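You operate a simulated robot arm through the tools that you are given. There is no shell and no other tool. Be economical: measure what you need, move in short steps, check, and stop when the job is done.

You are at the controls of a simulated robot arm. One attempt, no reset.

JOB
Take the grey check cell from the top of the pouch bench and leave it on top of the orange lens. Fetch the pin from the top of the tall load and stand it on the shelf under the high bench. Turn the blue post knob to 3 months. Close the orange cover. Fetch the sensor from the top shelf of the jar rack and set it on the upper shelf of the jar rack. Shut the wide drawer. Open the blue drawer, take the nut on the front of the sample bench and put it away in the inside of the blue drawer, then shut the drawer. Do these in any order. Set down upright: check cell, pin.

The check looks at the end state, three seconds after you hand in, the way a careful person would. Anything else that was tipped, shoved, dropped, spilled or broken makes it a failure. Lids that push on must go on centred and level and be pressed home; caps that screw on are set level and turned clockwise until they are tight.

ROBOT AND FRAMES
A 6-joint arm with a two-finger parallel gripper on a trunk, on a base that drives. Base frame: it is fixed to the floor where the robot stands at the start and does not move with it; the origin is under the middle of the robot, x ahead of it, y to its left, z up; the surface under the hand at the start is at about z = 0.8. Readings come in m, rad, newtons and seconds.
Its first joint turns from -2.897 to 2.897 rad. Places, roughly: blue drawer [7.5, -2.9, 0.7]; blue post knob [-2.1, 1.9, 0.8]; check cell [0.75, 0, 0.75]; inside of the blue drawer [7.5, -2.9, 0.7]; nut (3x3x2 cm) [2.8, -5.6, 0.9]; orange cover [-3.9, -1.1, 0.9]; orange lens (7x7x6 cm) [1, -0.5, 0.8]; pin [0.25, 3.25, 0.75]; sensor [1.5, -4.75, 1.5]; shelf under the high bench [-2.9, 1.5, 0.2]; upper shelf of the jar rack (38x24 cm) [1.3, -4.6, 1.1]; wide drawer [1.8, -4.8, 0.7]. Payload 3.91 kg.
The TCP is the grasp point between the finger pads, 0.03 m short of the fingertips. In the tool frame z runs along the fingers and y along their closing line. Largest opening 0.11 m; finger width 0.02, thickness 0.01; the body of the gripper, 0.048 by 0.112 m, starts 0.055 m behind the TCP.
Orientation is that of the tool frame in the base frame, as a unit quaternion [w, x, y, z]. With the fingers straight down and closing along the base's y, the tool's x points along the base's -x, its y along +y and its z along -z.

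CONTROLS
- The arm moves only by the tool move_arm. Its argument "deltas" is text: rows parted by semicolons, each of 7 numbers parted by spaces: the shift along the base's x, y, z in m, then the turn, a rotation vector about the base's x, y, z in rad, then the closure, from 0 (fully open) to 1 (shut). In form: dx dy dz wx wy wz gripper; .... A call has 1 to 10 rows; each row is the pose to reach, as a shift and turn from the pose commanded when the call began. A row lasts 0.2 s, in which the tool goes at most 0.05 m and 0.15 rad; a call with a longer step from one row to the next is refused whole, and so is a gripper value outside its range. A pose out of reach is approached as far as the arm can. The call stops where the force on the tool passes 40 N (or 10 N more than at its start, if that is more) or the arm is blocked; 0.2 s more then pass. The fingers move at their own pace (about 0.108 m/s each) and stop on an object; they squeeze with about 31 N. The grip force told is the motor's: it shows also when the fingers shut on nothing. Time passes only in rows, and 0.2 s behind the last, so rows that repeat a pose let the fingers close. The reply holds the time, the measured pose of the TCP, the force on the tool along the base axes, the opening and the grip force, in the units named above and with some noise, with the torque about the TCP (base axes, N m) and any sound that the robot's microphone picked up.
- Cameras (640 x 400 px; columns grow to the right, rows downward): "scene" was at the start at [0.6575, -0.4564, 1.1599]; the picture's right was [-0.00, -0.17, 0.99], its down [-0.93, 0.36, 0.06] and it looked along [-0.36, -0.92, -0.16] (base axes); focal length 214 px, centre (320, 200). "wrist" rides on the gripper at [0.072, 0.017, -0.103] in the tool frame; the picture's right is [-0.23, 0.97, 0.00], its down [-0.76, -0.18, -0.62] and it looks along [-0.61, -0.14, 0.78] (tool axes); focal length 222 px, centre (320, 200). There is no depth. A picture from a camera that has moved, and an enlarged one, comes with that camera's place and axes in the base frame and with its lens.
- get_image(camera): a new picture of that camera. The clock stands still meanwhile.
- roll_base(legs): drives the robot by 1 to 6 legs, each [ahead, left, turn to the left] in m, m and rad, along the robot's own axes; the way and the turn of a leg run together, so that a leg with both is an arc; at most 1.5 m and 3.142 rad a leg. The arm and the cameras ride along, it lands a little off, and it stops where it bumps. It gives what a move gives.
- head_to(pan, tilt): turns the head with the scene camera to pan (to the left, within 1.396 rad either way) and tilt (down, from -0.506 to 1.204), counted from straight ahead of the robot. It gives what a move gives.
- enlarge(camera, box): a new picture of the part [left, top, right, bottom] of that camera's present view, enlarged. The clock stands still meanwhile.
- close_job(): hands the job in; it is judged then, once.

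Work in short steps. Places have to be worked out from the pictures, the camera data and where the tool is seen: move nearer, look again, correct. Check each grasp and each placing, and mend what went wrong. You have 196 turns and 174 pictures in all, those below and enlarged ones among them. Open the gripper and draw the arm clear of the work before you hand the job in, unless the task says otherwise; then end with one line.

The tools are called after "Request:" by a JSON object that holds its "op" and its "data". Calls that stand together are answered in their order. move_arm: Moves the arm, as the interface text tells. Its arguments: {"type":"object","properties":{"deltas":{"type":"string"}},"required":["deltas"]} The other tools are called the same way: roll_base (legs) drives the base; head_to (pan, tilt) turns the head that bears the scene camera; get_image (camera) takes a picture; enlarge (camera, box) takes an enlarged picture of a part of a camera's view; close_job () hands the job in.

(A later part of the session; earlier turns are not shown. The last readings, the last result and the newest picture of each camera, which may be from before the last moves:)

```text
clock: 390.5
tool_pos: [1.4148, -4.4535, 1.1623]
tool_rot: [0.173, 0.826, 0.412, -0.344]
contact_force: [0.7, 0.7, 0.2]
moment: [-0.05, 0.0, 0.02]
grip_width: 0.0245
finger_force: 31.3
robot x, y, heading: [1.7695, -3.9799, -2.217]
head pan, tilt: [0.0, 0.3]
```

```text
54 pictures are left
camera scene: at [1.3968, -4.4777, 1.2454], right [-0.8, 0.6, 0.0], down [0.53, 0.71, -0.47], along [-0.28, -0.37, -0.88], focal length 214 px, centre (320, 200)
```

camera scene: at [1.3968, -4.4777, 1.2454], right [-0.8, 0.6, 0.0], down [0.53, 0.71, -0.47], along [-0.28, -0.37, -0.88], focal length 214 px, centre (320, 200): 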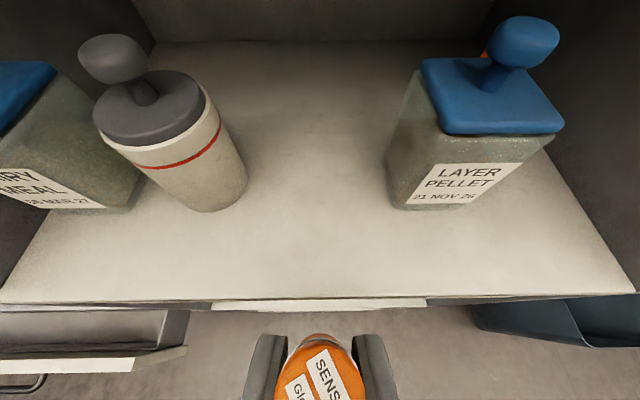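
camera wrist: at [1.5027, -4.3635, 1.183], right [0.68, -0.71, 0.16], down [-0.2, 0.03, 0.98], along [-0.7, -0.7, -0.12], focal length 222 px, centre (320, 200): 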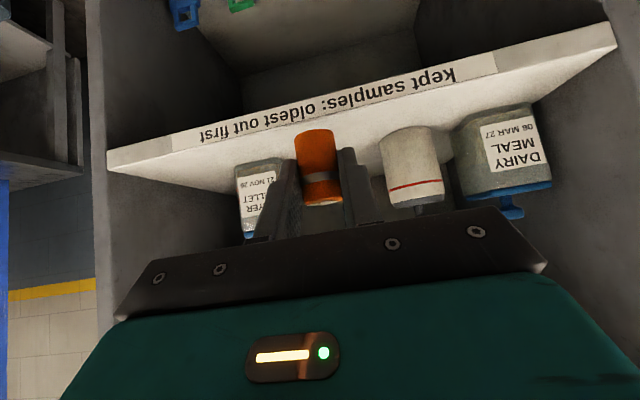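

Centred in the gap. I move in 7 cm and then lower to contact.

Request:
{"op": "move_arm", "data": {"deltas": "-0.022 -0.029 0 0 0 0 1; -0.043 -0.0575 0 0 0 0 1; -0.043 -0.0575 -0.008 0 0 0 1; -0.043 -0.0575 -0.013 0 0 0 1; -0.043 -0.0575 -0.017 0 0 0 1; -0.043 -0.0575 -0.02 0 0 0 1; -0.043 -0.0575 -0.023 0 0 0 1; -0.043 -0.0575 -0.026 0 0 0 1; -0.043 -0.0575 -0.029 0 0 0 1; -0.043 -0.0575 -0.032 0 0 0 1"}}

Request:
{"op": "get_image", "data": {"camera": "wrist"}}

```text
clock: 392.7
tool_pos: [1.3722, -4.5116, 1.1319]
tool_rot: [0.172, 0.826, 0.412, -0.344]
contact_force: [-3.9, 1.0, 28.1]
moment: [-0.23, 0.22, 0.03]
grip_width: 0.025
finger_force: 31.1
robot x, y, heading: [1.7717, -3.9801, -2.213]
head pan, tilt: [0.0, 0.3]
```

```text
53 pictures are left
camera wrist: at [1.4602, -4.4204, 1.1518], right [0.68, -0.71, 0.16], down [-0.2, 0.03, 0.98], along [-0.7, -0.7, -0.12], focal length 222 px, centre (320, 200)
```

wrist: 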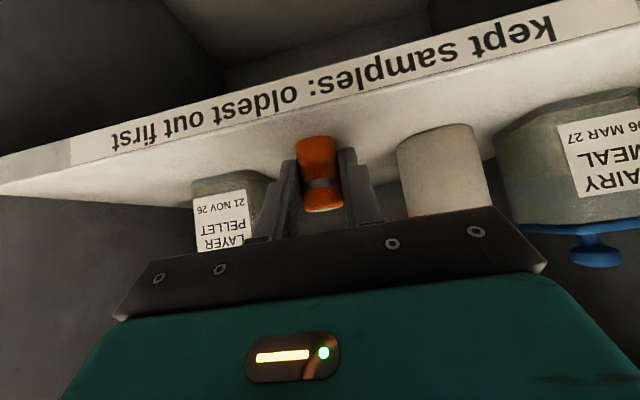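

Contact (28 N). I ease up, open moderately, and withdraw along the fingers.

Request:
{"op": "move_arm", "data": {"deltas": "0 0 0.0015 0 0 0 1; 0 0 0.0015 0 0 0 0.7; 0 0 0.0015 0 0 0 0.58; 0 0 0.0015 0 0 0 0.55; 0.018 0.024 0.02 0 0 0 0.55; 0.036 0.048 0.04 0 0 0 0.55; 0.06 0.08 0.05 0 0 0 0.55; 0.084 0.112 0.06 0 0 0 0.55; 0.11 0.147 0.06 0 0 0 0.55; 0.138 0.184 0.06 0 0 0 0.55"}}

Request:
{"op": "get_image", "data": {"camera": "scene"}}

```text
clock: 394.9
tool_pos: [1.5082, -4.3266, 1.1893]
tool_rot: [0.171, 0.827, 0.412, -0.342]
contact_force: [-0.9, -0.4, -0.4]
moment: [0.06, -0.04, -0.01]
grip_width: 0.0493
finger_force: 0.1
robot x, y, heading: [1.7697, -3.9799, -2.217]
head pan, tilt: [0.0, 0.3]
```

```text
52 pictures are left
camera scene: at [1.4911, -4.3518, 1.2721], right [-0.8, 0.6, 0.0], down [0.53, 0.71, -0.47], along [-0.28, -0.37, -0.88], focal length 214 px, centre (320, 200)
```

scene: 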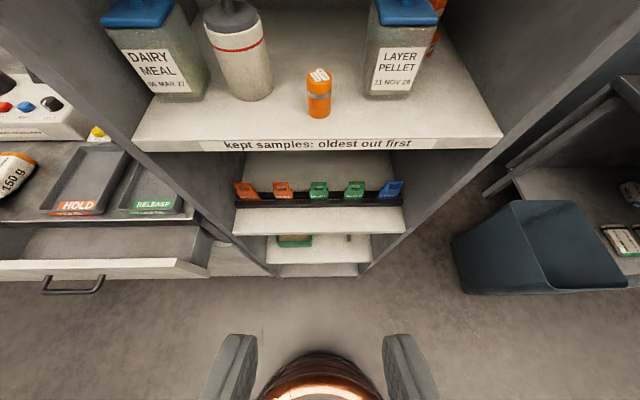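

The sensor stands on the upper shelf. Now the wide drawer: I drive left in front of it, bring the hand vertical with fingers shut.

Request:
{"op": "roll_base", "data": {"legs": [[-0.12, 0.62, 0]]}}

Request:
{"op": "move_arm", "data": {"deltas": "0 0 -0.02 0.105 -0.079 0 1; 0 0 -0.04 0.21 -0.157 0 1; 0 0 -0.06 0.314 -0.236 0 1; 0 0 -0.08 0.419 -0.314 0 1; 0 0 -0.1 0.523 -0.393 0 1; 0 0 -0.12 0.628 -0.471 0 1"}}

Request:
{"op": "head_to", "data": {"pan": 0, "tilt": -0.3}}

Request:
{"op": "get_image", "data": {"camera": "scene"}}

```text
clock: 398.4
tool_pos: [2.0716, -4.6022, 1.1877]
tool_rot: [0.171, 0.827, 0.411, -0.343]
contact_force: [0.4, -0.2, 0.2]
moment: [-0.01, -0.06, 0.01]
grip_width: 0.0498
finger_force: 0.1
robot x, y, heading: [2.3339, -4.2531, -2.22]
head pan, tilt: [0.0, 0.3]
```

```text
clock: 399.8
tool_pos: [2.0725, -4.6019, 1.0699]
tool_rot: [-0.002, 0.895, 0.446, -0.001]
contact_force: [-0.6, 0.8, 0.5]
moment: [-0.07, 0.04, -0.02]
grip_width: 0.0
finger_force: 31.2
robot x, y, heading: [2.3319, -4.2568, -2.219]
head pan, tilt: [0.0, 0.3]
```

```text
clock: 400.8
tool_pos: [2.0723, -4.6017, 1.0684]
tool_rot: [-0.001, 0.896, 0.445, -0.002]
contact_force: [0.3, -0.1, 0.1]
moment: [-0.01, -0.03, 0.0]
grip_width: 0.0001
finger_force: 31.0
robot x, y, heading: [2.3367, -4.2556, -2.214]
head pan, tilt: [0.0, -0.3]
```

```text
51 pictures are left
camera scene: at [1.9921, -4.7091, 1.1205], right [-0.8, 0.6, 0.0], down [0.57, 0.76, -0.3], along [-0.18, -0.24, -0.95], focal length 214 px, centre (320, 200)
```

scene: 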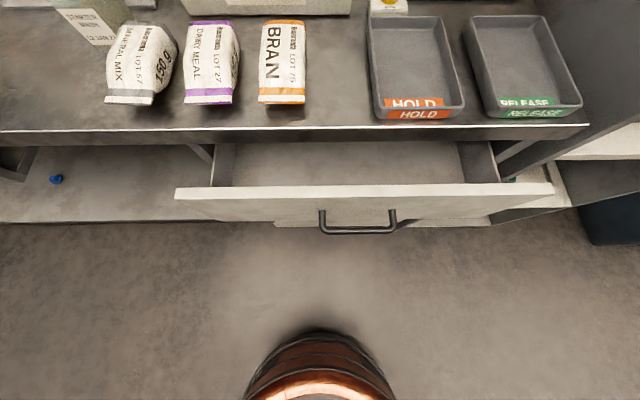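

The drawer front is at about n=-2.69. To keep the head clear of the bench edge I tilt the hand to 45° again and bring the closed fingertips in front of the panel, above the handle.

Request:
{"op": "head_to", "data": {"pan": 0, "tilt": 0.9}}

Request:
{"op": "move_arm", "data": {"deltas": "-0.018 -0.008 -0.035 -0.079 0.059 0 1; -0.037 -0.016 -0.07 -0.157 0.118 0 1; -0.055 -0.025 -0.11 -0.236 0.177 0 1; -0.074 -0.033 -0.15 -0.314 0.236 0 1; -0.092 -0.041 -0.19 -0.393 0.295 0 1; -0.11 -0.05 -0.23 -0.471 0.354 0 1; -0.13 -0.058 -0.265 -0.55 0.413 0 1; -0.148 -0.066 -0.302 -0.628 0.471 0 1"}}

Request:
{"op": "get_image", "data": {"camera": "wrist"}}

```text
clock: 402.2
tool_pos: [2.072, -4.6027, 1.0694]
tool_rot: [-0.001, 0.895, 0.445, -0.002]
contact_force: [-0.2, -0.6, -0.1]
moment: [0.01, 0.02, 0.0]
grip_width: 0.0
finger_force: 31.1
robot x, y, heading: [2.3308, -4.2552, -2.215]
head pan, tilt: [0.0, 0.901]
```

```text
clock: 404.0
tool_pos: [1.9225, -4.6683, 0.766]
tool_rot: [0.169, 0.827, 0.412, -0.343]
contact_force: [-0.5, -0.5, 0.7]
moment: [0.03, 0.03, -0.01]
grip_width: 0.0
finger_force: 31.0
robot x, y, heading: [2.3392, -4.2548, -2.221]
head pan, tilt: [0.0, 0.901]
```

```text
50 pictures are left
camera wrist: at [2.0113, -4.5781, 0.7875], right [0.68, -0.72, 0.16], down [-0.2, 0.03, 0.98], along [-0.71, -0.7, -0.12], focal length 222 px, centre (320, 200)
```

wrist: 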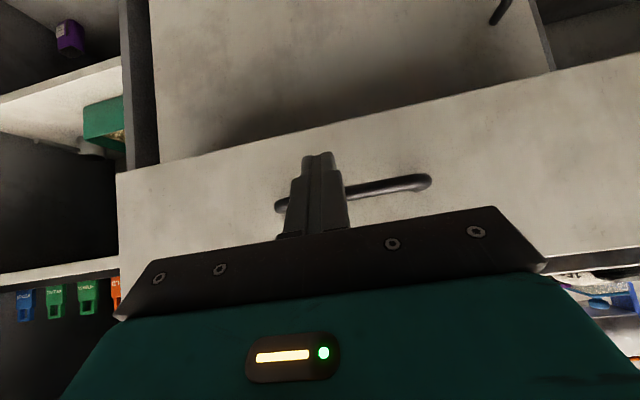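

Panel spans z≈0.69–0.85 with the handle at 0.76. I raise the tips to z≈0.81, centre, and push the drawer in steadily.

Request:
{"op": "move_arm", "data": {"deltas": "0.008 -0.006 0.035 0 0 0 1; 0.016 -0.012 0.065 0 0 0 1; -0.002 -0.036 0.065 0 0 0 1; -0.014 -0.052 0.065 0 0 0 1; -0.026 -0.068 0.065 0 0 0 1; -0.038 -0.084 0.065 0 0 0 1; -0.05 -0.1 0.065 0 0 0 1; -0.062 -0.116 0.065 0 0 0 1; -0.074 -0.132 0.065 0 0 0 1; -0.086 -0.148 0.065 0 0 0 1"}}

```text
clock: 406.0
tool_pos: [1.8543, -4.796, 0.8323]
tool_rot: [0.17, 0.827, 0.413, -0.341]
contact_force: [13.4, 18.7, 9.4]
moment: [0.12, 0.0, 0.04]
grip_width: 0.0001
finger_force: 30.9
robot x, y, heading: [2.3319, -4.2578, -2.22]
head pan, tilt: [0.0, 0.901]
stopped in row 10: the force on the tool passed its limit at 83 N (the readings are from after the stop); the commanded pose is now the measured one
```

It came to a hard stop with the tip at n≈-2.745; probably closed. I back away and look.

Request:
{"op": "move_arm", "data": {"deltas": "0.02 0.027 0 0 0 0 1; 0.045 0.06 0.01 0 0 0 1; 0.07 0.093 0.04 0 0 0 1; 0.09 0.12 0.075 0 0 0 1; 0.11 0.147 0.11 0 0 0 1; 0.13 0.173 0.145 0 0 0 1; 0.13 0.173 0.19 0 0 0 1"}}

Request:
{"op": "head_to", "data": {"pan": 0, "tilt": 0.2}}

Request:
{"op": "get_image", "data": {"camera": "scene"}}

```text
refused: row 3 steps farther than a row can; nothing moved
```

```text
clock: 407.1
tool_pos: [1.8538, -4.7949, 0.8328]
tool_rot: [0.169, 0.828, 0.412, -0.342]
contact_force: [26.4, 35.0, 10.9]
moment: [0.38, -0.07, 0.07]
grip_width: 0.0001
finger_force: 30.6
robot x, y, heading: [2.3343, -4.2535, -2.219]
head pan, tilt: [0.0, 0.201]
```

```text
49 pictures are left
camera scene: at [1.8319, -4.8249, 0.9217], right [-0.8, 0.6, 0.0], down [0.5, 0.67, -0.55], along [-0.33, -0.44, -0.84], focal length 214 px, centre (320, 200)
```

scene: 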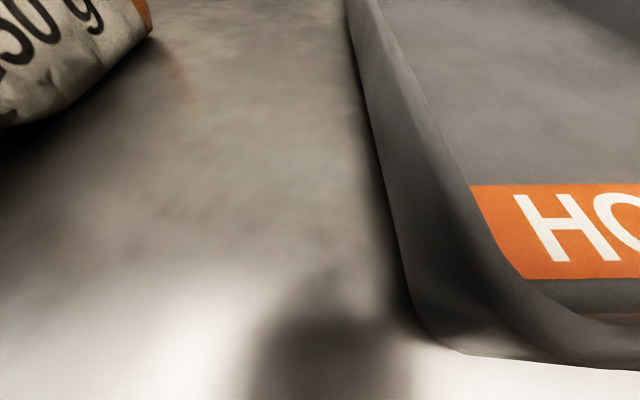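

Request:
{"op": "move_arm", "data": {"deltas": "0.02 0.027 0 0 0 0 1; 0.042 0.056 0.01 0 0 0 1; 0.064 0.085 0.03 0 0 0 1; 0.084 0.112 0.055 0 0 0 1; 0.1 0.133 0.09 0 0 0 1; 0.115 0.153 0.125 0 0 0 1; 0.125 0.167 0.165 0 0 0 1; 0.13 0.173 0.205 0 0 0 1"}}

Request:
{"op": "get_image", "data": {"camera": "scene"}}

```text
clock: 408.9
tool_pos: [1.9805, -4.6218, 1.0371]
tool_rot: [0.17, 0.828, 0.413, -0.34]
contact_force: [0.7, 0.1, 0.3]
moment: [-0.01, -0.04, 0.02]
grip_width: 0.0
finger_force: 31.3
robot x, y, heading: [2.3345, -4.2553, -2.221]
head pan, tilt: [0.0, 0.201]
```

```text
48 pictures are left
camera scene: at [1.9598, -4.6529, 1.1266], right [-0.8, 0.6, 0.0], down [0.5, 0.67, -0.55], along [-0.33, -0.44, -0.84], focal length 214 px, centre (320, 200)
```

scene: 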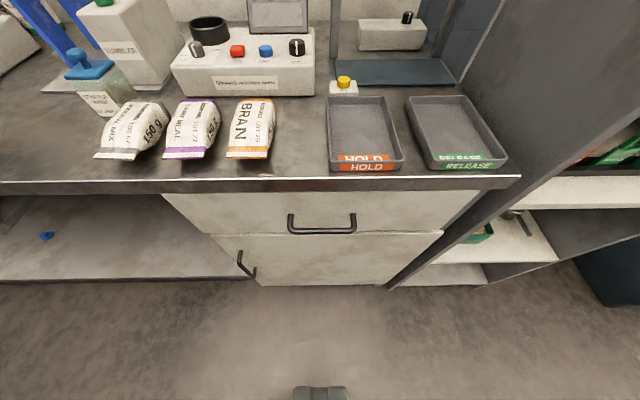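

The wide drawer is fully shut. Next the nut on the sample bench front; I drive left and straighten the hand.

Request:
{"op": "roll_base", "data": {"legs": [[0, 1.15, 0]]}}

Request:
{"op": "move_arm", "data": {"deltas": "0 0 0.02 0.105 -0.079 0 0; 0 0 0.04 0.21 -0.157 0 0; 0 0 0.06 0.314 -0.236 0 0; 0 0 0.08 0.419 -0.314 0 0; 0 0 0.1 0.523 -0.393 0 0; 0 0 0.12 0.628 -0.471 0 0"}}

Request:
{"op": "head_to", "data": {"pan": 0, "tilt": -0.2}}

Request:
{"op": "get_image", "data": {"camera": "scene"}}

```text
clock: 414.7
tool_pos: [2.8988, -5.3169, 1.0367]
tool_rot: [0.169, 0.827, 0.414, -0.341]
contact_force: [-0.3, -0.2, -0.9]
moment: [0.03, 0.01, 0.0]
grip_width: 0.0
finger_force: 31.2
robot x, y, heading: [3.2534, -4.9498, -2.222]
head pan, tilt: [0.0, 0.201]
```

```text
clock: 416.1
tool_pos: [2.898, -5.3159, 1.1569]
tool_rot: [-0.003, 0.895, 0.447, 0.002]
contact_force: [-0.2, 0.2, 0.7]
moment: [0.0, 0.03, 0.02]
grip_width: 0.1101
finger_force: 0.1
robot x, y, heading: [3.2489, -4.9514, -2.218]
head pan, tilt: [0.0, 0.201]
```

```text
clock: 417.0
tool_pos: [2.8983, -5.3182, 1.1567]
tool_rot: [-0.001, 0.894, 0.448, 0.002]
contact_force: [0.7, 0.3, 0.0]
moment: [-0.03, 0.0, 0.0]
grip_width: 0.1102
finger_force: 0.0
robot x, y, heading: [3.2494, -4.9504, -2.217]
head pan, tilt: [0.0, -0.201]
```

```text
47 pictures are left
camera scene: at [2.8236, -5.4184, 1.2019], right [-0.8, 0.6, 0.0], down [0.59, 0.78, -0.2], along [-0.12, -0.16, -0.98], focal length 214 px, centre (320, 200)
```

scene: 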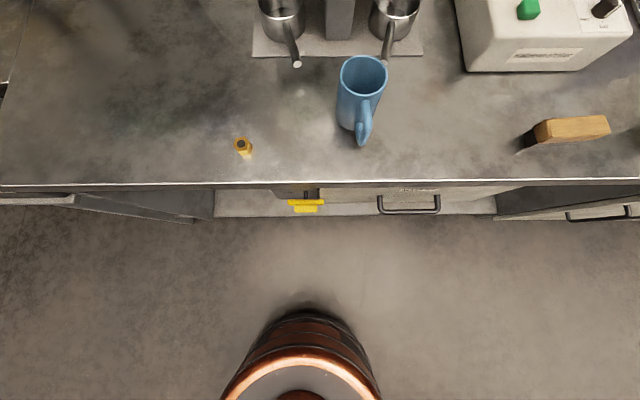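

Request:
{"op": "enlarge", "data": {"camera": "scene", "box": [200, 110, 300, 180]}}

```text
5.71 times, centred on (250, 145) of scene
camera zoom: at [2.8236, -5.4184, 1.2019], right [-0.8, 0.6, 0.0], down [0.59, 0.78, -0.2], along [-0.12, -0.16, -0.98], focal length 1226 px, centre (720, 514)
```

zoom: 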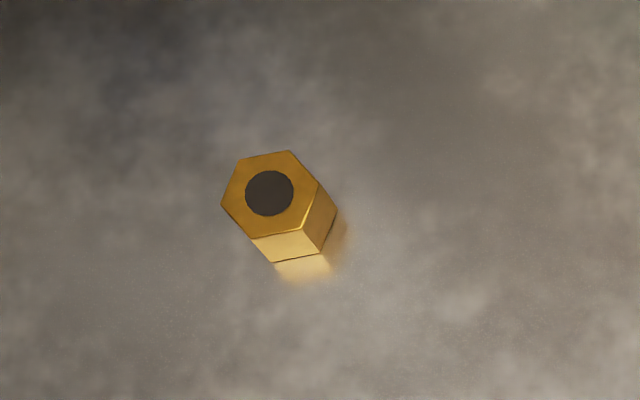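

The brass hex nut is near (2.830,-5.602). I go above it with a yaw of −0.37 to match its flats.

Request:
{"op": "move_arm", "data": {"deltas": "-0.01 -0.041 0 0 0 -0.06 0.4; -0.02 -0.081 -0.01 0 0 -0.12 0.4; -0.03 -0.122 -0.02 0 0 -0.18 0.4; -0.04 -0.162 -0.035 0 0 -0.24 0.4; -0.05 -0.203 -0.05 0 0 -0.3 0.4; -0.06 -0.243 -0.07 0 0 -0.37 0.4; -0.069 -0.284 -0.09 0 0 -0.37 0.4; -0.069 -0.284 -0.12 0 0 -0.37 0.4"}}

Request:
{"op": "head_to", "data": {"pan": 0, "tilt": 0.6}}

Request:
{"op": "get_image", "data": {"camera": "scene"}}

Request:
{"op": "get_image", "data": {"camera": "wrist"}}

```text
clock: 418.8
tool_pos: [2.8302, -5.6025, 1.0382]
tool_rot: [-0.001, 0.962, 0.275, 0.002]
contact_force: [0.4, 0.0, -0.1]
moment: [-0.03, 0.04, 0.03]
grip_width: 0.0659
finger_force: 0.0
robot x, y, heading: [3.2506, -4.9492, -2.217]
head pan, tilt: [0.0, -0.201]
```

```text
clock: 419.9
tool_pos: [2.8306, -5.6031, 1.0377]
tool_rot: [-0.001, 0.962, 0.274, 0.001]
contact_force: [0.8, 0.8, 1.4]
moment: [0.01, 0.03, 0.02]
grip_width: 0.0658
finger_force: 0.1
robot x, y, heading: [3.2535, -4.9539, -2.218]
head pan, tilt: [0.0, 0.6]
```

```text
45 pictures are left
camera scene: at [2.7854, -5.6306, 1.0784], right [-0.53, 0.85, 0.0], down [0.7, 0.43, 0.57], along [0.48, 0.3, -0.82], focal length 214 px, centre (320, 200)
```

scene: 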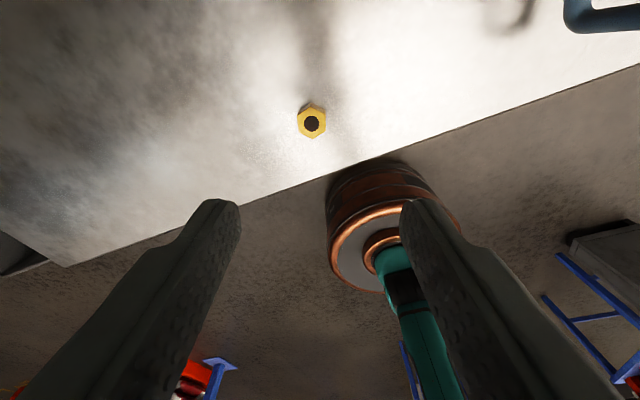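

```text
44 pictures are left
camera wrist: at [2.9006, -5.5784, 1.1409], right [0.32, -0.95, 0.0], down [-0.74, -0.25, 0.62], along [-0.59, -0.2, -0.78], focal length 222 px, centre (320, 200)
```

wrist: 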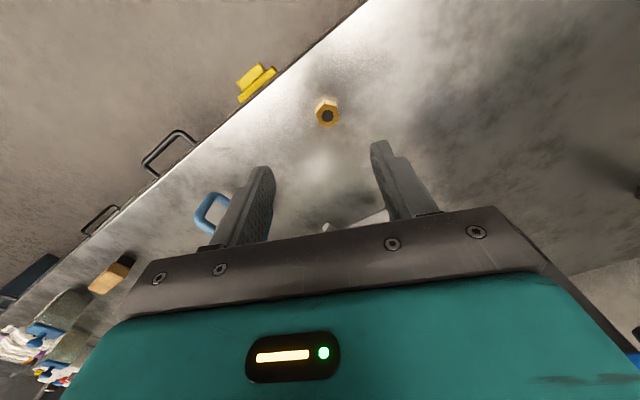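

Nut top is at (2.8295,-5.611,0.896), its flats facing the fingers. I descend to TCP z≈0.911 and close.

Request:
{"op": "move_arm", "data": {"deltas": "-0.001 -0.008 -0.04 0 0 0 0.4; -0.001 -0.008 -0.085 0 0 0 0.4; -0.001 -0.008 -0.115 0 0 0 0.4; -0.001 -0.008 -0.127 0 0 0 0.4; -0.001 -0.008 -0.127 0 0 0 0.8; -0.001 -0.008 -0.127 0 0 0 1; -0.001 -0.008 -0.127 0 0 0 1; -0.001 -0.008 -0.06 0 0 0 1; -0.001 -0.008 0 0 0 0 1"}}

```text
refused: row 8 steps farther than a row can; nothing moved
```

Request:
{"op": "move_arm", "data": {"deltas": "-0.001 -0.008 -0.04 0 0 0 0.4; -0.001 -0.008 -0.085 0 0 0 0.4; -0.001 -0.008 -0.115 0 0 0 0.4; -0.001 -0.008 -0.127 0 0 0 0.4; -0.001 -0.008 -0.127 0 0 0 0.8; -0.001 -0.008 -0.127 0 0 0 1; -0.001 -0.008 -0.127 0 0 0 1; -0.001 -0.008 -0.085 0 0 0 1; -0.001 -0.008 -0.04 0 0 0 1; -0.001 -0.008 0 0 0 0 1"}}

Request:
{"op": "get_image", "data": {"camera": "wrist"}}

```text
clock: 422.1
tool_pos: [2.8295, -5.6103, 1.0364]
tool_rot: [-0.001, 0.961, 0.275, 0.003]
contact_force: [-0.5, 0.8, -1.1]
moment: [0.0, -0.02, 0.01]
grip_width: 0.0216
finger_force: 30.8
robot x, y, heading: [3.2504, -4.9466, -2.214]
head pan, tilt: [0.0, 0.6]
```

```text
43 pictures are left
camera wrist: at [2.8991, -5.5854, 1.1397], right [0.32, -0.95, 0.0], down [-0.74, -0.25, 0.62], along [-0.59, -0.2, -0.78], focal length 222 px, centre (320, 200)
```

wrist: 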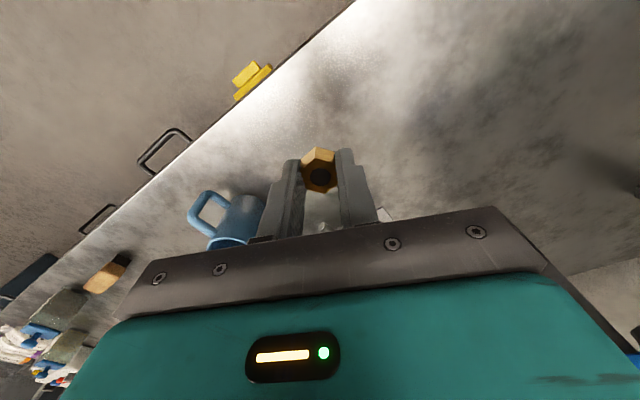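

Nut held (21.6 mm at the tips). I retract, undo the yaw, then level the hand to look for the way to the blue drawer.

Request:
{"op": "move_arm", "data": {"deltas": "0.01 0.02 0.03 0 0 0.06 1; 0.028 0.056 0.055 0 0 0.12 1; 0.047 0.094 0.08 0 0 0.18 1; 0.066 0.132 0.1 0 0 0.24 1; 0.085 0.17 0.12 0 0 0.3 1; 0.104 0.208 0.14 0 0 0.37 1; 0.12 0.242 0.155 0 0 0.37 1; 0.136 0.274 0.164 0 0 0.37 1; 0.151 0.303 0.164 0 0 0.37 1"}}

Request:
{"op": "move_arm", "data": {"deltas": "0 0 0 -0.12 0.09 0 1; 0 0 0 -0.24 0.18 0 1; 0 0 0 -0.36 0.27 0 1; 0 0 0 -0.48 0.36 0 1; 0 0 0 -0.6 0.45 0 1; 0 0 0 -0.72 0.54 0 1; 0 0 0 -0.84 0.63 0 1; 0 0 0 -0.96 0.72 0 1; 0 0 0 -1.08 0.81 0 1; 0 0 0 -1.18 0.885 0 1"}}

Request:
{"op": "roll_base", "data": {"legs": [[-0.3, 0, 0], [0, 0, 2.66]]}}

Request:
{"op": "head_to", "data": {"pan": 0, "tilt": 0.2}}

Request:
{"op": "get_image", "data": {"camera": "scene"}}

```text
clock: 424.1
tool_pos: [2.9795, -5.3062, 1.2008]
tool_rot: [-0.002, 0.895, 0.447, 0.002]
contact_force: [-0.4, 1.0, -0.8]
moment: [0.03, 0.01, 0.0]
grip_width: 0.0213
finger_force: 30.4
robot x, y, heading: [3.2523, -4.951, -2.214]
head pan, tilt: [0.0, 0.6]
```

```text
clock: 426.3
tool_pos: [2.9803, -5.3061, 1.201]
tool_rot: [0.3, 0.663, 0.331, -0.601]
contact_force: [-0.6, -0.2, -0.9]
moment: [0.04, 0.0, 0.02]
grip_width: 0.022
finger_force: 31.6
robot x, y, heading: [3.2511, -4.951, -2.217]
head pan, tilt: [0.0, 0.6]
```

```text
clock: 434.6
tool_pos: [3.8344, -4.5177, 1.2006]
tool_rot: [0.654, -0.166, 0.723, 0.15]
contact_force: [-0.5, 0.5, 0.4]
moment: [0.01, -0.01, 0.0]
grip_width: 0.0216
finger_force: 30.7
robot x, y, heading: [3.4283, -4.7115, 0.448]
head pan, tilt: [0.0, 0.6]
```

```text
clock: 435.5
tool_pos: [3.8334, -4.517, 1.2006]
tool_rot: [0.653, -0.166, 0.723, 0.15]
contact_force: [0.6, -0.4, -0.9]
moment: [0.04, 0.02, 0.02]
grip_width: 0.0219
finger_force: 31.0
robot x, y, heading: [3.4317, -4.7106, 0.448]
head pan, tilt: [0.0, 0.201]
```

```text
42 pictures are left
camera scene: at [3.8109, -4.5284, 1.2946], right [0.44, -0.9, 0.0], down [-0.27, -0.13, -0.96], along [0.86, 0.42, -0.3], focal length 214 px, centre (320, 200)
```

scene: 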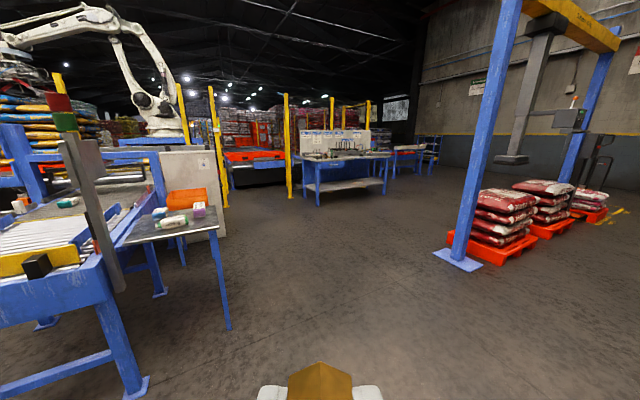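

The blue-legged bench ahead should hold the blue drawer. I enlarge it.

Request:
{"op": "enlarge", "data": {"camera": "scene", "box": [270, 110, 430, 220]}}

```text
3.64 times, centred on (350, 165) of scene
camera zoom: at [3.8109, -4.5284, 1.2946], right [0.44, -0.9, 0.0], down [-0.27, -0.13, -0.96], along [0.86, 0.42, -0.3], focal length 780 px, centre (211, 327)
```

zoom: 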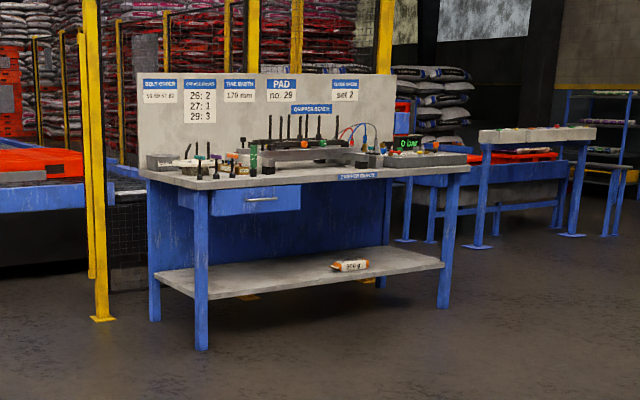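

The blue drawer is under that bench's top, left part, facing us. I drive there and face it.

Request:
{"op": "roll_base", "data": {"legs": [[1.22, -0.17, 0], [1.2, -0.17, 0], [1.15, -0.17, 0], [0, 0, 0.48]]}}

Request:
{"op": "head_to", "data": {"pan": 0, "tilt": 0.6}}

Request:
{"op": "get_image", "data": {"camera": "scene"}}

```text
clock: 454.4
tool_pos: [7.1469, -3.2724, 1.2011]
tool_rot: [0.6, -0.331, 0.663, 0.3]
contact_force: [-0.7, 0.1, -0.1]
moment: [-0.05, 0.0, 0.05]
grip_width: 0.0216
finger_force: 30.6
robot x, y, heading: [6.8735, -3.6266, 0.925]
head pan, tilt: [0.0, 0.201]
```

```text
clock: 455.3
tool_pos: [7.1468, -3.2706, 1.2011]
tool_rot: [0.6, -0.331, 0.663, 0.3]
contact_force: [0.2, -0.4, 0.1]
moment: [-0.01, 0.01, 0.02]
grip_width: 0.0216
finger_force: 31.2
robot x, y, heading: [6.8794, -3.6275, 0.928]
head pan, tilt: [0.0, 0.6]
```

```text
40 pictures are left
camera scene: at [7.1265, -3.299, 1.2587], right [0.8, -0.6, 0.0], down [-0.39, -0.51, -0.77], along [0.46, 0.61, -0.64], focal length 214 px, centre (320, 200)
```

scene: 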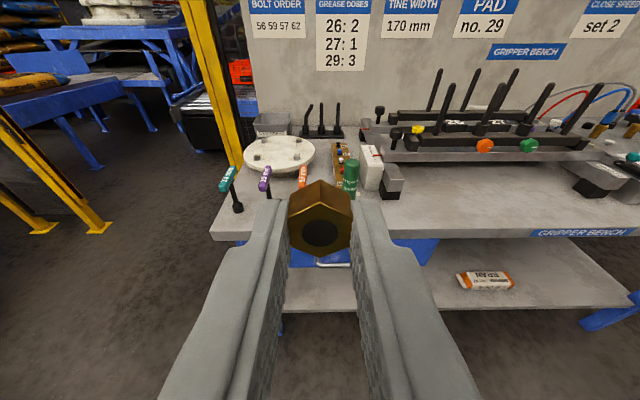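

I need a free hand to pull the drawer, so I'll rest the nut on the clear bench top to the right. I shift the base right and bring the hand vertical.

Request:
{"op": "roll_base", "data": {"legs": [[0.03, -0.2, 0]]}}

Request:
{"op": "move_arm", "data": {"deltas": "0 0 0 -0.118 0.088 0 1; 0 0 0 -0.236 0.177 0 1; 0 0 0 -0.354 0.265 0 1; 0 0 0 -0.472 0.354 0 1; 0 0 0 -0.59 0.442 0 1; 0 0 0 -0.708 0.531 0 1; 0 0 0 -0.826 0.619 0 1; 0 0 0 -0.944 0.708 0 1; 0 0 0 -1.062 0.796 0 1; 0 0 0 -1.18 0.885 0 1"}}

Request:
{"op": "head_to", "data": {"pan": 0, "tilt": -0.4}}

Request:
{"op": "get_image", "data": {"camera": "scene"}}

```text
clock: 456.9
tool_pos: [7.3256, -3.3685, 1.2014]
tool_rot: [0.601, -0.331, 0.663, 0.3]
contact_force: [0.1, -0.3, -0.5]
moment: [-0.03, 0.02, -0.01]
grip_width: 0.0214
finger_force: 31.0
robot x, y, heading: [7.0536, -3.7247, 0.924]
head pan, tilt: [0.0, 0.6]
```

```text
clock: 459.1
tool_pos: [7.3268, -3.3693, 1.2017]
tool_rot: [-0.002, -0.447, 0.895, -0.002]
contact_force: [0.3, -0.4, -0.9]
moment: [0.03, -0.05, -0.02]
grip_width: 0.0217
finger_force: 31.0
robot x, y, heading: [7.0576, -3.7271, 0.92]
head pan, tilt: [0.0, 0.6]
```

```text
clock: 460.4
tool_pos: [7.3264, -3.3691, 1.2012]
tool_rot: [-0.001, -0.447, 0.895, 0.0]
contact_force: [1.1, -0.1, -0.3]
moment: [0.01, 0.01, 0.01]
grip_width: 0.0215
finger_force: 30.9
robot x, y, heading: [7.0555, -3.7285, 0.925]
head pan, tilt: [0.0, -0.4]
```

```text
39 pictures are left
camera scene: at [7.4134, -3.2534, 1.2565], right [0.8, -0.6, 0.0], down [-0.55, -0.74, -0.39], along [0.23, 0.31, -0.92], focal length 214 px, centre (320, 200)
```

scene: 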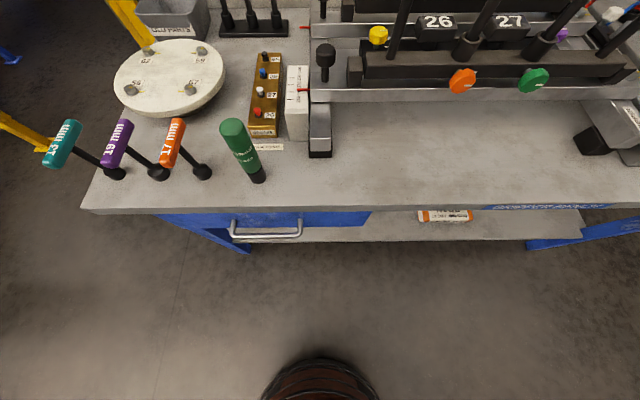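

The handle and a clear spot are both visible. I carry the nut over the clear spot near (7.626,-3.12).

Request:
{"op": "move_arm", "data": {"deltas": "0.03 0.025 -0.015 0 0 0 1; 0.06 0.05 -0.03 0 0 0 1; 0.09 0.075 -0.05 0 0 0 1; 0.12 0.1 -0.07 0 0 0 1; 0.15 0.125 -0.09 0 0 0 1; 0.18 0.15 -0.11 0 0 0 1; 0.21 0.175 -0.13 0 0 0 1; 0.24 0.2 -0.15 0 0 0 1; 0.27 0.225 -0.17 0 0 0 1; 0.30 0.249 -0.19 0 0 0 1"}}

Request:
{"op": "get_image", "data": {"camera": "wrist"}}

Request:
{"op": "get_image", "data": {"camera": "scene"}}

```text
clock: 462.6
tool_pos: [7.6274, -3.1194, 1.0112]
tool_rot: [-0.001, -0.447, 0.895, -0.001]
contact_force: [-0.7, -0.3, 0.1]
moment: [0.04, -0.04, -0.04]
grip_width: 0.0215
finger_force: 30.6
robot x, y, heading: [7.0555, -3.7263, 0.923]
head pan, tilt: [0.0, -0.4]
```

```text
38 pictures are left
camera wrist: at [7.5694, -3.1667, 1.1135], right [-0.64, 0.77, 0.0], down [0.6, 0.5, 0.62], along [0.48, 0.4, -0.78], focal length 222 px, centre (320, 200)
```

wrist: 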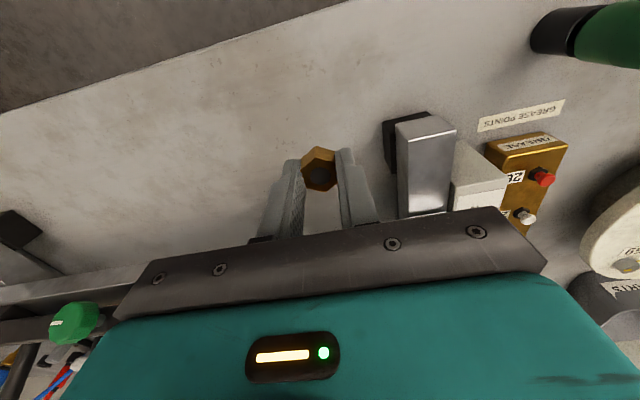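

```text
37 pictures are left
camera scene: at [7.7141, -3.0041, 1.0658], right [0.8, -0.6, 0.0], down [-0.55, -0.74, -0.39], along [0.23, 0.31, -0.92], focal length 214 px, centre (320, 200)
```

scene: 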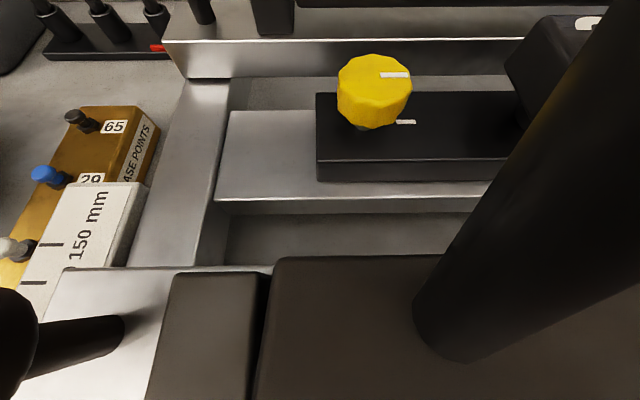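

The camera is close to the tines, so I fold the head back and move the nut 3 cm nearer the front edge before lowering.

Request:
{"op": "head_to", "data": {"pan": 0, "tilt": 1.1}}

Request:
{"op": "move_arm", "data": {"deltas": "-0.018 -0.024 0 0 0 0 1; -0.018 -0.024 -0.04 0 0 0 1; -0.018 -0.024 -0.08 0 0 0 1; -0.018 -0.024 -0.11 0 0 0 1; -0.018 -0.024 -0.125 0 0 0 1; -0.018 -0.024 -0.132 0 0 0 1; -0.018 -0.024 -0.138 0 0 0 1; -0.018 -0.024 -0.144 0 0 0 1"}}

Request:
{"op": "get_image", "data": {"camera": "wrist"}}

```text
clock: 464.2
tool_pos: [7.6259, -3.1197, 1.0109]
tool_rot: [-0.001, -0.447, 0.895, -0.001]
contact_force: [0.2, -0.5, -0.2]
moment: [0.02, -0.02, -0.02]
grip_width: 0.0218
finger_force: 31.1
robot x, y, heading: [7.0583, -3.7281, 0.925]
head pan, tilt: [0.0, 1.1]
```

```text
clock: 465.5
tool_pos: [7.6087, -3.1426, 0.8894]
tool_rot: [0.004, -0.447, 0.895, 0.001]
contact_force: [0.1, -0.3, 9.1]
moment: [-0.04, 0.07, -0.02]
grip_width: 0.0217
finger_force: 31.3
robot x, y, heading: [7.0568, -3.7276, 0.928]
head pan, tilt: [0.0, 1.1]
stopped in row 6: the force on the tool passed its limit at 51 N (the readings are from after the stop); the commanded pose is now the measured one
```

```text
36 pictures are left
camera wrist: at [7.5508, -3.1915, 0.9923], right [-0.64, 0.77, 0.0], down [0.6, 0.5, 0.63], along [0.48, 0.4, -0.78], focal length 222 px, centre (320, 200)
```

wrist: 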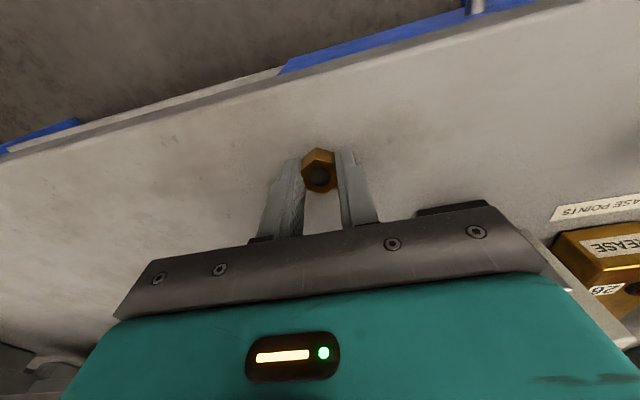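

Contact at z≈0.889 (bench ≈0.854). I open, rise, and check.

Request:
{"op": "move_arm", "data": {"deltas": "0 0 0 0 0 0 0.7; 0 0 0 0 0 0 0.5; 0 0 0 0 0 0 0.5; 0 0 0.04 0 0 0 0.5; -0.01 -0.014 0.08 0 0 0 0.5; -0.02 -0.028 0.12 0 0 0 0.5; -0.04 -0.055 0.15 0 0 0 0.5; -0.06 -0.082 0.18 0 0 0 0.5"}}

Request:
{"op": "head_to", "data": {"pan": 0.3, "tilt": 0}}

Request:
{"op": "get_image", "data": {"camera": "scene"}}

Request:
{"op": "get_image", "data": {"camera": "wrist"}}

```text
clock: 467.3
tool_pos: [7.5488, -3.2242, 1.0676]
tool_rot: [0.001, -0.446, 0.895, 0.0]
contact_force: [0.2, 0.5, -0.6]
moment: [-0.03, 0.03, -0.02]
grip_width: 0.055
finger_force: 0.0
robot x, y, heading: [7.0572, -3.7297, 0.927]
head pan, tilt: [0.0, 1.1]
```

```text
clock: 468.6
tool_pos: [7.5507, -3.2259, 1.0681]
tool_rot: [0.002, -0.447, 0.895, 0.001]
contact_force: [-0.9, -0.2, 0.3]
moment: [0.0, -0.03, -0.01]
grip_width: 0.0548
finger_force: 0.0
robot x, y, heading: [7.0557, -3.7277, 0.925]
head pan, tilt: [0.3, 0.0]
```

```text
35 pictures are left
camera scene: at [7.5956, -3.121, 1.1114], right [0.77, -0.57, -0.29], down [-0.6, -0.8, 0.0], along [-0.23, 0.18, -0.96], focal length 214 px, centre (320, 200)
```

scene: 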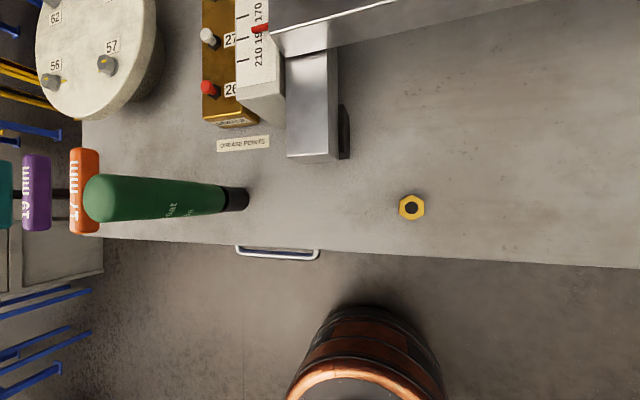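

```text
34 pictures are left
camera wrist: at [7.492, -3.2735, 1.1702], right [-0.64, 0.77, 0.0], down [0.6, 0.5, 0.63], along [0.48, 0.4, -0.78], focal length 222 px, centre (320, 200)
```

wrist: 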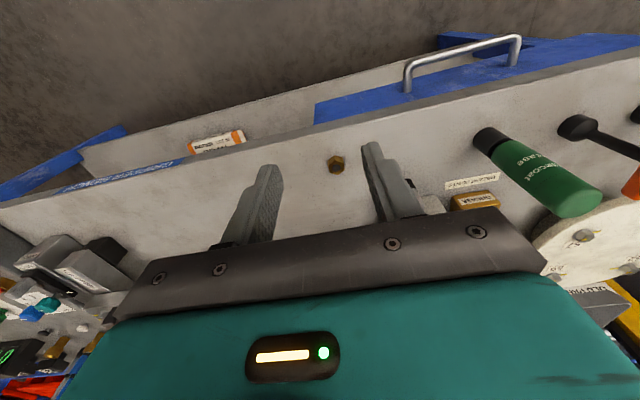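

The nut rests on the bench. The handle bar is at about (7.395,-3.092,0.784), along the bench. I'll grip it with a level hand rolled 90°; first back the base a little and raise the hand.

Request:
{"op": "move_arm", "data": {"deltas": "0 0 0.04 0 0 0 0; 0 0 0.08 0 0 0 0"}}

Request:
{"op": "roll_base", "data": {"legs": [[-0.12, 0.11, 0]]}}

Request:
{"op": "move_arm", "data": {"deltas": "-0.035 0.005 0 0 0 0 0.4; -0.07 0.011 0 0 0 0 0.4; -0.105 0.016 0 0 0 0 0.4; -0.105 0.016 0 0.116 -0.087 0 0.4; -0.105 0.016 0 0.232 -0.174 0 0.4; -0.105 0.016 0 0.348 -0.261 0 0.4; -0.105 0.016 0 0.464 -0.348 0 0.4; -0.105 0.016 0 0.58 -0.435 0 0.4; -0.105 0.016 0 0.696 -0.522 0 0.4; -0.105 0.016 0 0.812 -0.609 0 0.4"}}

Request:
{"op": "move_arm", "data": {"deltas": "0 0 0 0.116 -0.087 0 0.4; 0 0 0 0.232 -0.174 0 0.4; 0 0 0 0.348 -0.261 0 0.4; 0 0 0 0.445 -0.333 0 0.4"}}

```text
clock: 469.2
tool_pos: [7.5485, -3.2253, 1.1493]
tool_rot: [0.002, -0.447, 0.894, 0.0]
contact_force: [0.0, -0.1, 0.4]
moment: [-0.02, 0.02, 0.01]
grip_width: 0.11
finger_force: 0.2
robot x, y, heading: [7.0576, -3.7242, 0.927]
head pan, tilt: [0.3, 0.0]
```

```text
clock: 470.6
tool_pos: [7.3875, -3.2557, 1.1483]
tool_rot: [0.003, -0.447, 0.895, 0.0]
contact_force: [1.2, 0.0, -0.7]
moment: [-0.04, -0.01, 0.02]
grip_width: 0.1103
finger_force: 0.1
robot x, y, heading: [6.8948, -3.7587, 0.927]
head pan, tilt: [0.3, 0.0]
```

```text
clock: 472.8
tool_pos: [7.2836, -3.24, 1.1482]
tool_rot: [0.438, -0.39, 0.78, 0.218]
contact_force: [0.2, 0.6, -0.6]
moment: [0.03, 0.0, -0.02]
grip_width: 0.0661
finger_force: 0.2
robot x, y, heading: [6.8908, -3.7535, 0.927]
head pan, tilt: [0.3, 0.0]
```

```text
clock: 473.8
tool_pos: [7.2835, -3.2394, 1.1481]
tool_rot: [0.634, -0.315, 0.631, 0.317]
contact_force: [-0.2, 0.6, 0.3]
moment: [0.05, 0.02, -0.01]
grip_width: 0.066
finger_force: 0.1
robot x, y, heading: [6.8942, -3.7582, 0.924]
head pan, tilt: [0.3, 0.0]
```

Level and in plane. I spin the hand 90° about its axis while lowering toward the bar's height.

Request:
{"op": "move_arm", "data": {"deltas": "0.003 0.004 -0.015 0.09 0.12 0 0.4; 0.006 0.008 -0.03 0.18 0.24 0 0.4; 0.009 0.012 -0.045 0.27 0.36 0 0.4; 0.012 0.016 -0.06 0.36 0.48 0 0.4; 0.015 0.02 -0.08 0.45 0.6 0 0.4; 0.018 0.024 -0.1 0.54 0.72 0 0.4; 0.021 0.028 -0.12 0.63 0.84 0 0.4; 0.024 0.032 -0.14 0.72 0.96 0 0.4; 0.027 0.036 -0.16 0.81 1.08 0 0.4; 0.03 0.04 -0.18 0.9 1.2 0 0.4"}}

Request:
{"op": "move_arm", "data": {"deltas": "0 0 -0.04 0.042 0.057 0 0.4; 0 0 -0.08 0.042 0.057 0 0.4; 0 0 -0.12 0.042 0.057 0 0.4; 0 0 -0.15 0.042 0.057 0 0.4; 0 0 -0.17 0.042 0.057 0 0.4; 0 0 -0.184 0.042 0.057 0 0.4"}}

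Request:
{"op": "get_image", "data": {"camera": "wrist"}}

Request:
{"op": "get_image", "data": {"camera": "scene"}}

```text
clock: 476.0
tool_pos: [7.3131, -3.1991, 0.9694]
tool_rot: [0.248, 0.203, 0.678, 0.661]
contact_force: [-0.6, -0.3, -0.4]
moment: [-0.07, 0.02, -0.02]
grip_width: 0.066
finger_force: 0.0
robot x, y, heading: [6.897, -3.7548, 0.927]
head pan, tilt: [0.3, 0.0]
```

```text
clock: 477.4
tool_pos: [7.313, -3.2003, 0.7848]
tool_rot: [0.225, 0.226, 0.67, 0.67]
contact_force: [-0.2, 0.6, -0.4]
moment: [0.01, 0.0, -0.02]
grip_width: 0.0662
finger_force: 0.1
robot x, y, heading: [6.8979, -3.7556, 0.922]
head pan, tilt: [0.3, 0.0]
```

```text
33 pictures are left
camera wrist: at [7.1934, -3.2378, 0.8016], right [0.18, -0.14, 0.97], down [0.23, -0.96, -0.18], along [0.96, 0.26, -0.14], focal length 222 px, centre (320, 200)
```

wrist: 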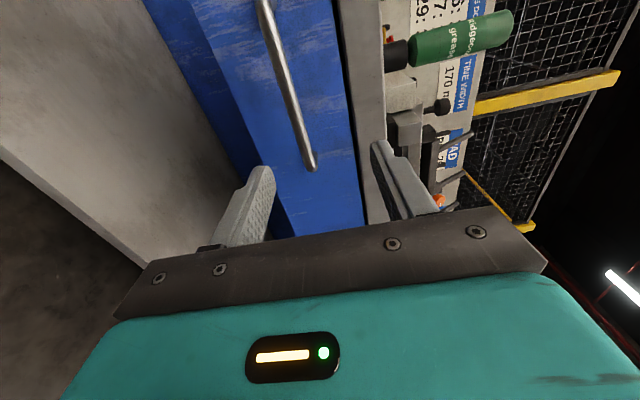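

```text
32 pictures are left
camera scene: at [7.3763, -3.3001, 0.8108], right [0.18, 0.23, -0.96], down [-0.8, 0.6, 0.0], along [0.58, 0.76, 0.29], focal length 214 px, centre (320, 200)
```

scene: 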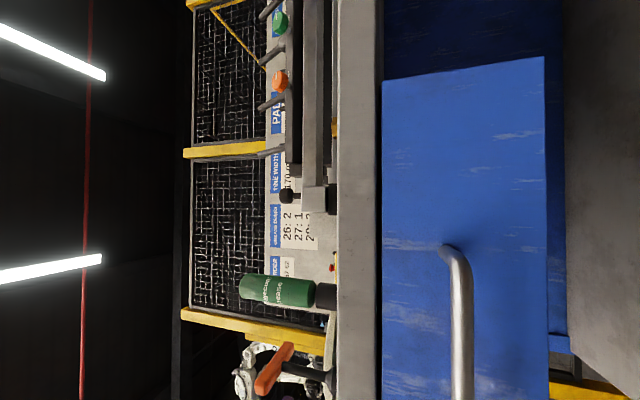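

Stereo puts the bar at n≈1.969, z≈0.757, with the hand at its middle. I lower 28 mm, advance over the bar and close on it.

Request:
{"op": "move_arm", "data": {"deltas": "0 0 -0.028 0 0 0 0.4; 0.024 0.032 -0.028 0 0 0 0.4; 0.048 0.064 -0.028 0 0 0 0.4; 0.063 0.084 -0.028 0 0 0 0.4; 0.075 0.1 -0.028 0 0 0 0.4; 0.075 0.1 -0.028 0 0 0 0.8; 0.075 0.1 -0.028 0 0 0 1; 0.075 0.1 -0.028 0 0 0 1; 0.075 0.1 -0.028 0 0 0 1"}}

Request:
{"op": "get_image", "data": {"camera": "wrist"}}

```text
clock: 479.4
tool_pos: [7.389, -3.1002, 0.7609]
tool_rot: [0.226, 0.226, 0.669, 0.671]
contact_force: [0.5, 0.1, 35.1]
moment: [0.22, -0.22, 0.03]
grip_width: 0.0134
finger_force: 45.1
robot x, y, heading: [6.8907, -3.7572, 0.923]
head pan, tilt: [0.3, 0.0]
```

```text
31 pictures are left
camera wrist: at [7.2674, -3.1381, 0.776], right [0.18, -0.14, 0.97], down [0.23, -0.96, -0.18], along [0.96, 0.26, -0.14], focal length 222 px, centre (320, 200)
```

wrist: 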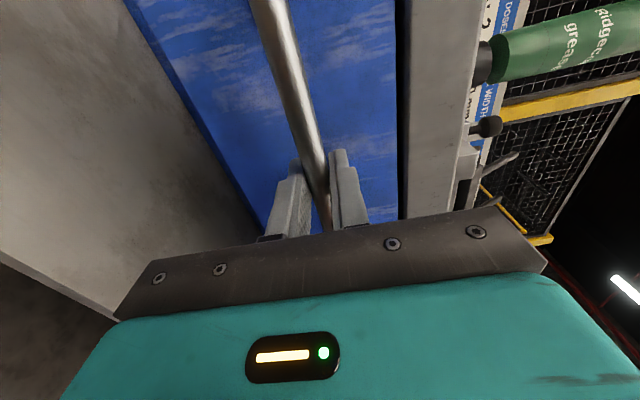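

Bar gripped. I relieve the vertical load and pull gently by the arm first.

Request:
{"op": "move_arm", "data": {"deltas": "0 0 0.004 0 0 0 1; -0.006 -0.008 0.005 0 0 0 1; -0.015 -0.02 0.005 0 0 0 1; -0.024 -0.032 0.005 0 0 0 1; -0.036 -0.048 0.005 0 0 0 1; -0.048 -0.064 0.005 0 0 0 1; -0.06 -0.08 0.005 0 0 0 1; -0.072 -0.096 0.005 0 0 0 1"}}

```text
clock: 481.2
tool_pos: [7.3166, -3.1977, 0.7597]
tool_rot: [0.225, 0.228, 0.671, 0.669]
contact_force: [19.7, -15.1, -36.1]
moment: [-0.33, 0.01, -0.3]
grip_width: 0.0137
finger_force: 45.5
robot x, y, heading: [6.8914, -3.7563, 0.924]
head pan, tilt: [0.3, 0.0]
```

The drawer slides (12 cm so far). I trim the height and pull another 10 cm with the base.

Request:
{"op": "move_arm", "data": {"deltas": "-0.004 0.003 -0.004 0 0 0 1; -0.008 0.006 -0.004 0 0 0 1"}}

Request:
{"op": "roll_base", "data": {"legs": [[-0.1, 0, 0]]}}

```text
clock: 481.8
tool_pos: [7.3097, -3.1891, 0.7602]
tool_rot: [0.226, 0.226, 0.669, 0.671]
contact_force: [30.9, -21.4, 9.5]
moment: [-0.19, -0.37, -0.37]
grip_width: 0.0139
finger_force: 44.7
robot x, y, heading: [6.8965, -3.7578, 0.923]
head pan, tilt: [0.3, 0.0]
```

```text
clock: 483.2
tool_pos: [7.2477, -3.2714, 0.76]
tool_rot: [0.226, 0.225, 0.669, 0.671]
contact_force: [0.1, -0.5, 3.1]
moment: [-0.03, -0.09, 0.1]
grip_width: 0.0137
finger_force: 45.0
robot x, y, heading: [6.8349, -3.8365, 0.927]
head pan, tilt: [0.3, 0.0]
stopped in leg 1: the force on the tool passed its limit at 50 N (the readings are from after the stop); the commanded pose is now the measured one
```

Open by about 22 cm. I release the bar and back off with the base, then raise.

Request:
{"op": "move_arm", "data": {"deltas": "0 0 0 0 0 0 0.5; 0 0 0 0 0 0 0.3; 0 0 0 0 0 0 0.3"}}

Request:
{"op": "roll_base", "data": {"legs": [[-0.16, 0, 0]]}}

Request:
{"op": "move_arm", "data": {"deltas": "0 0 0.045 0 0 0 0.3; 0 0 0.09 0 0 0 0.3; 0 0 0.135 0 0 0 0.3; 0 0 0.18 0 0 0 0.3; 0 0 0.225 0 0 0 0.3; 0 0 0.27 -0.06 -0.08 0 0.3; 0 0 0.315 -0.15 -0.2 0 0.3; 0 0 0.35 -0.24 -0.32 0 0.3; 0 0 0.38 -0.33 -0.44 0 0.3; 0 0 0.4 -0.42 -0.56 0 0.3"}}

Request:
{"op": "move_arm", "data": {"deltas": "0 0 0 -0.09 -0.12 0 0.3; 0 0 0 -0.18 -0.24 0 0.3; 0 0 0 -0.27 -0.36 0 0.3; 0 0 0 -0.36 -0.48 0 0.3; 0 0 0 -0.45 -0.6 0 0.3; 0 0 0 -0.522 -0.697 0 0.3"}}

Request:
{"op": "head_to", "data": {"pan": 0, "tilt": 0.6}}

Request:
{"op": "get_image", "data": {"camera": "scene"}}

```text
clock: 484.0
tool_pos: [7.2476, -3.2709, 0.759]
tool_rot: [0.226, 0.225, 0.669, 0.671]
contact_force: [0.3, -0.2, -0.4]
moment: [0.0, 0.0, 0.0]
grip_width: 0.077
finger_force: 0.1
robot x, y, heading: [6.8366, -3.8357, 0.921]
head pan, tilt: [0.3, 0.0]
```

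```text
clock: 485.4
tool_pos: [7.151, -3.3989, 0.7593]
tool_rot: [0.226, 0.226, 0.669, 0.671]
contact_force: [0.3, -0.3, 0.8]
moment: [0.0, 0.0, -0.01]
grip_width: 0.0772
finger_force: 0.2
robot x, y, heading: [6.7388, -3.9644, 0.923]
head pan, tilt: [0.3, 0.0]
```

```text
clock: 487.6
tool_pos: [7.1531, -3.3989, 1.1581]
tool_rot: [0.444, -0.019, 0.705, 0.553]
contact_force: [-0.4, -1.5, 0.3]
moment: [-0.03, 0.01, 0.01]
grip_width: 0.0769
finger_force: 0.0
robot x, y, heading: [6.74, -3.9631, 0.923]
head pan, tilt: [0.3, 0.0]
```

```text
clock: 489.0
tool_pos: [7.1529, -3.3985, 1.1608]
tool_rot: [0.634, -0.317, 0.629, 0.319]
contact_force: [0.3, 0.4, 0.6]
moment: [0.03, -0.01, 0.01]
grip_width: 0.0772
finger_force: 0.1
robot x, y, heading: [6.7393, -3.9635, 0.925]
head pan, tilt: [0.3, 0.0]
```

```text
clock: 490.0
tool_pos: [7.1522, -3.3995, 1.1594]
tool_rot: [0.634, -0.316, 0.629, 0.319]
contact_force: [0.4, 0.5, 0.0]
moment: [0.0, 0.02, -0.01]
grip_width: 0.077
finger_force: 0.0
robot x, y, heading: [6.7347, -3.9644, 0.923]
head pan, tilt: [0.0, 0.6]
```

```text
30 pictures are left
camera scene: at [7.1281, -3.4322, 1.2134], right [0.8, -0.6, 0.0], down [-0.33, -0.45, -0.83], along [0.5, 0.67, -0.56], focal length 214 px, centre (320, 200)
```

scene: 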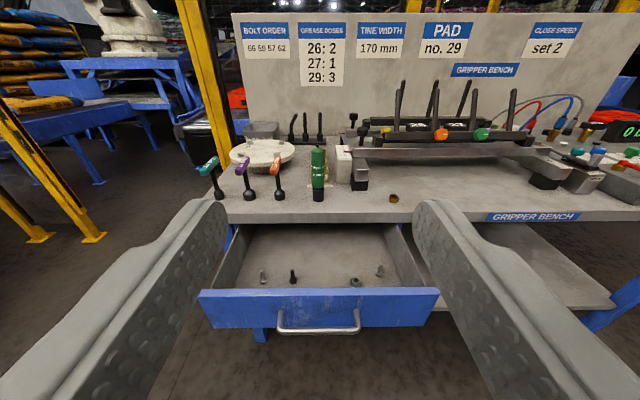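

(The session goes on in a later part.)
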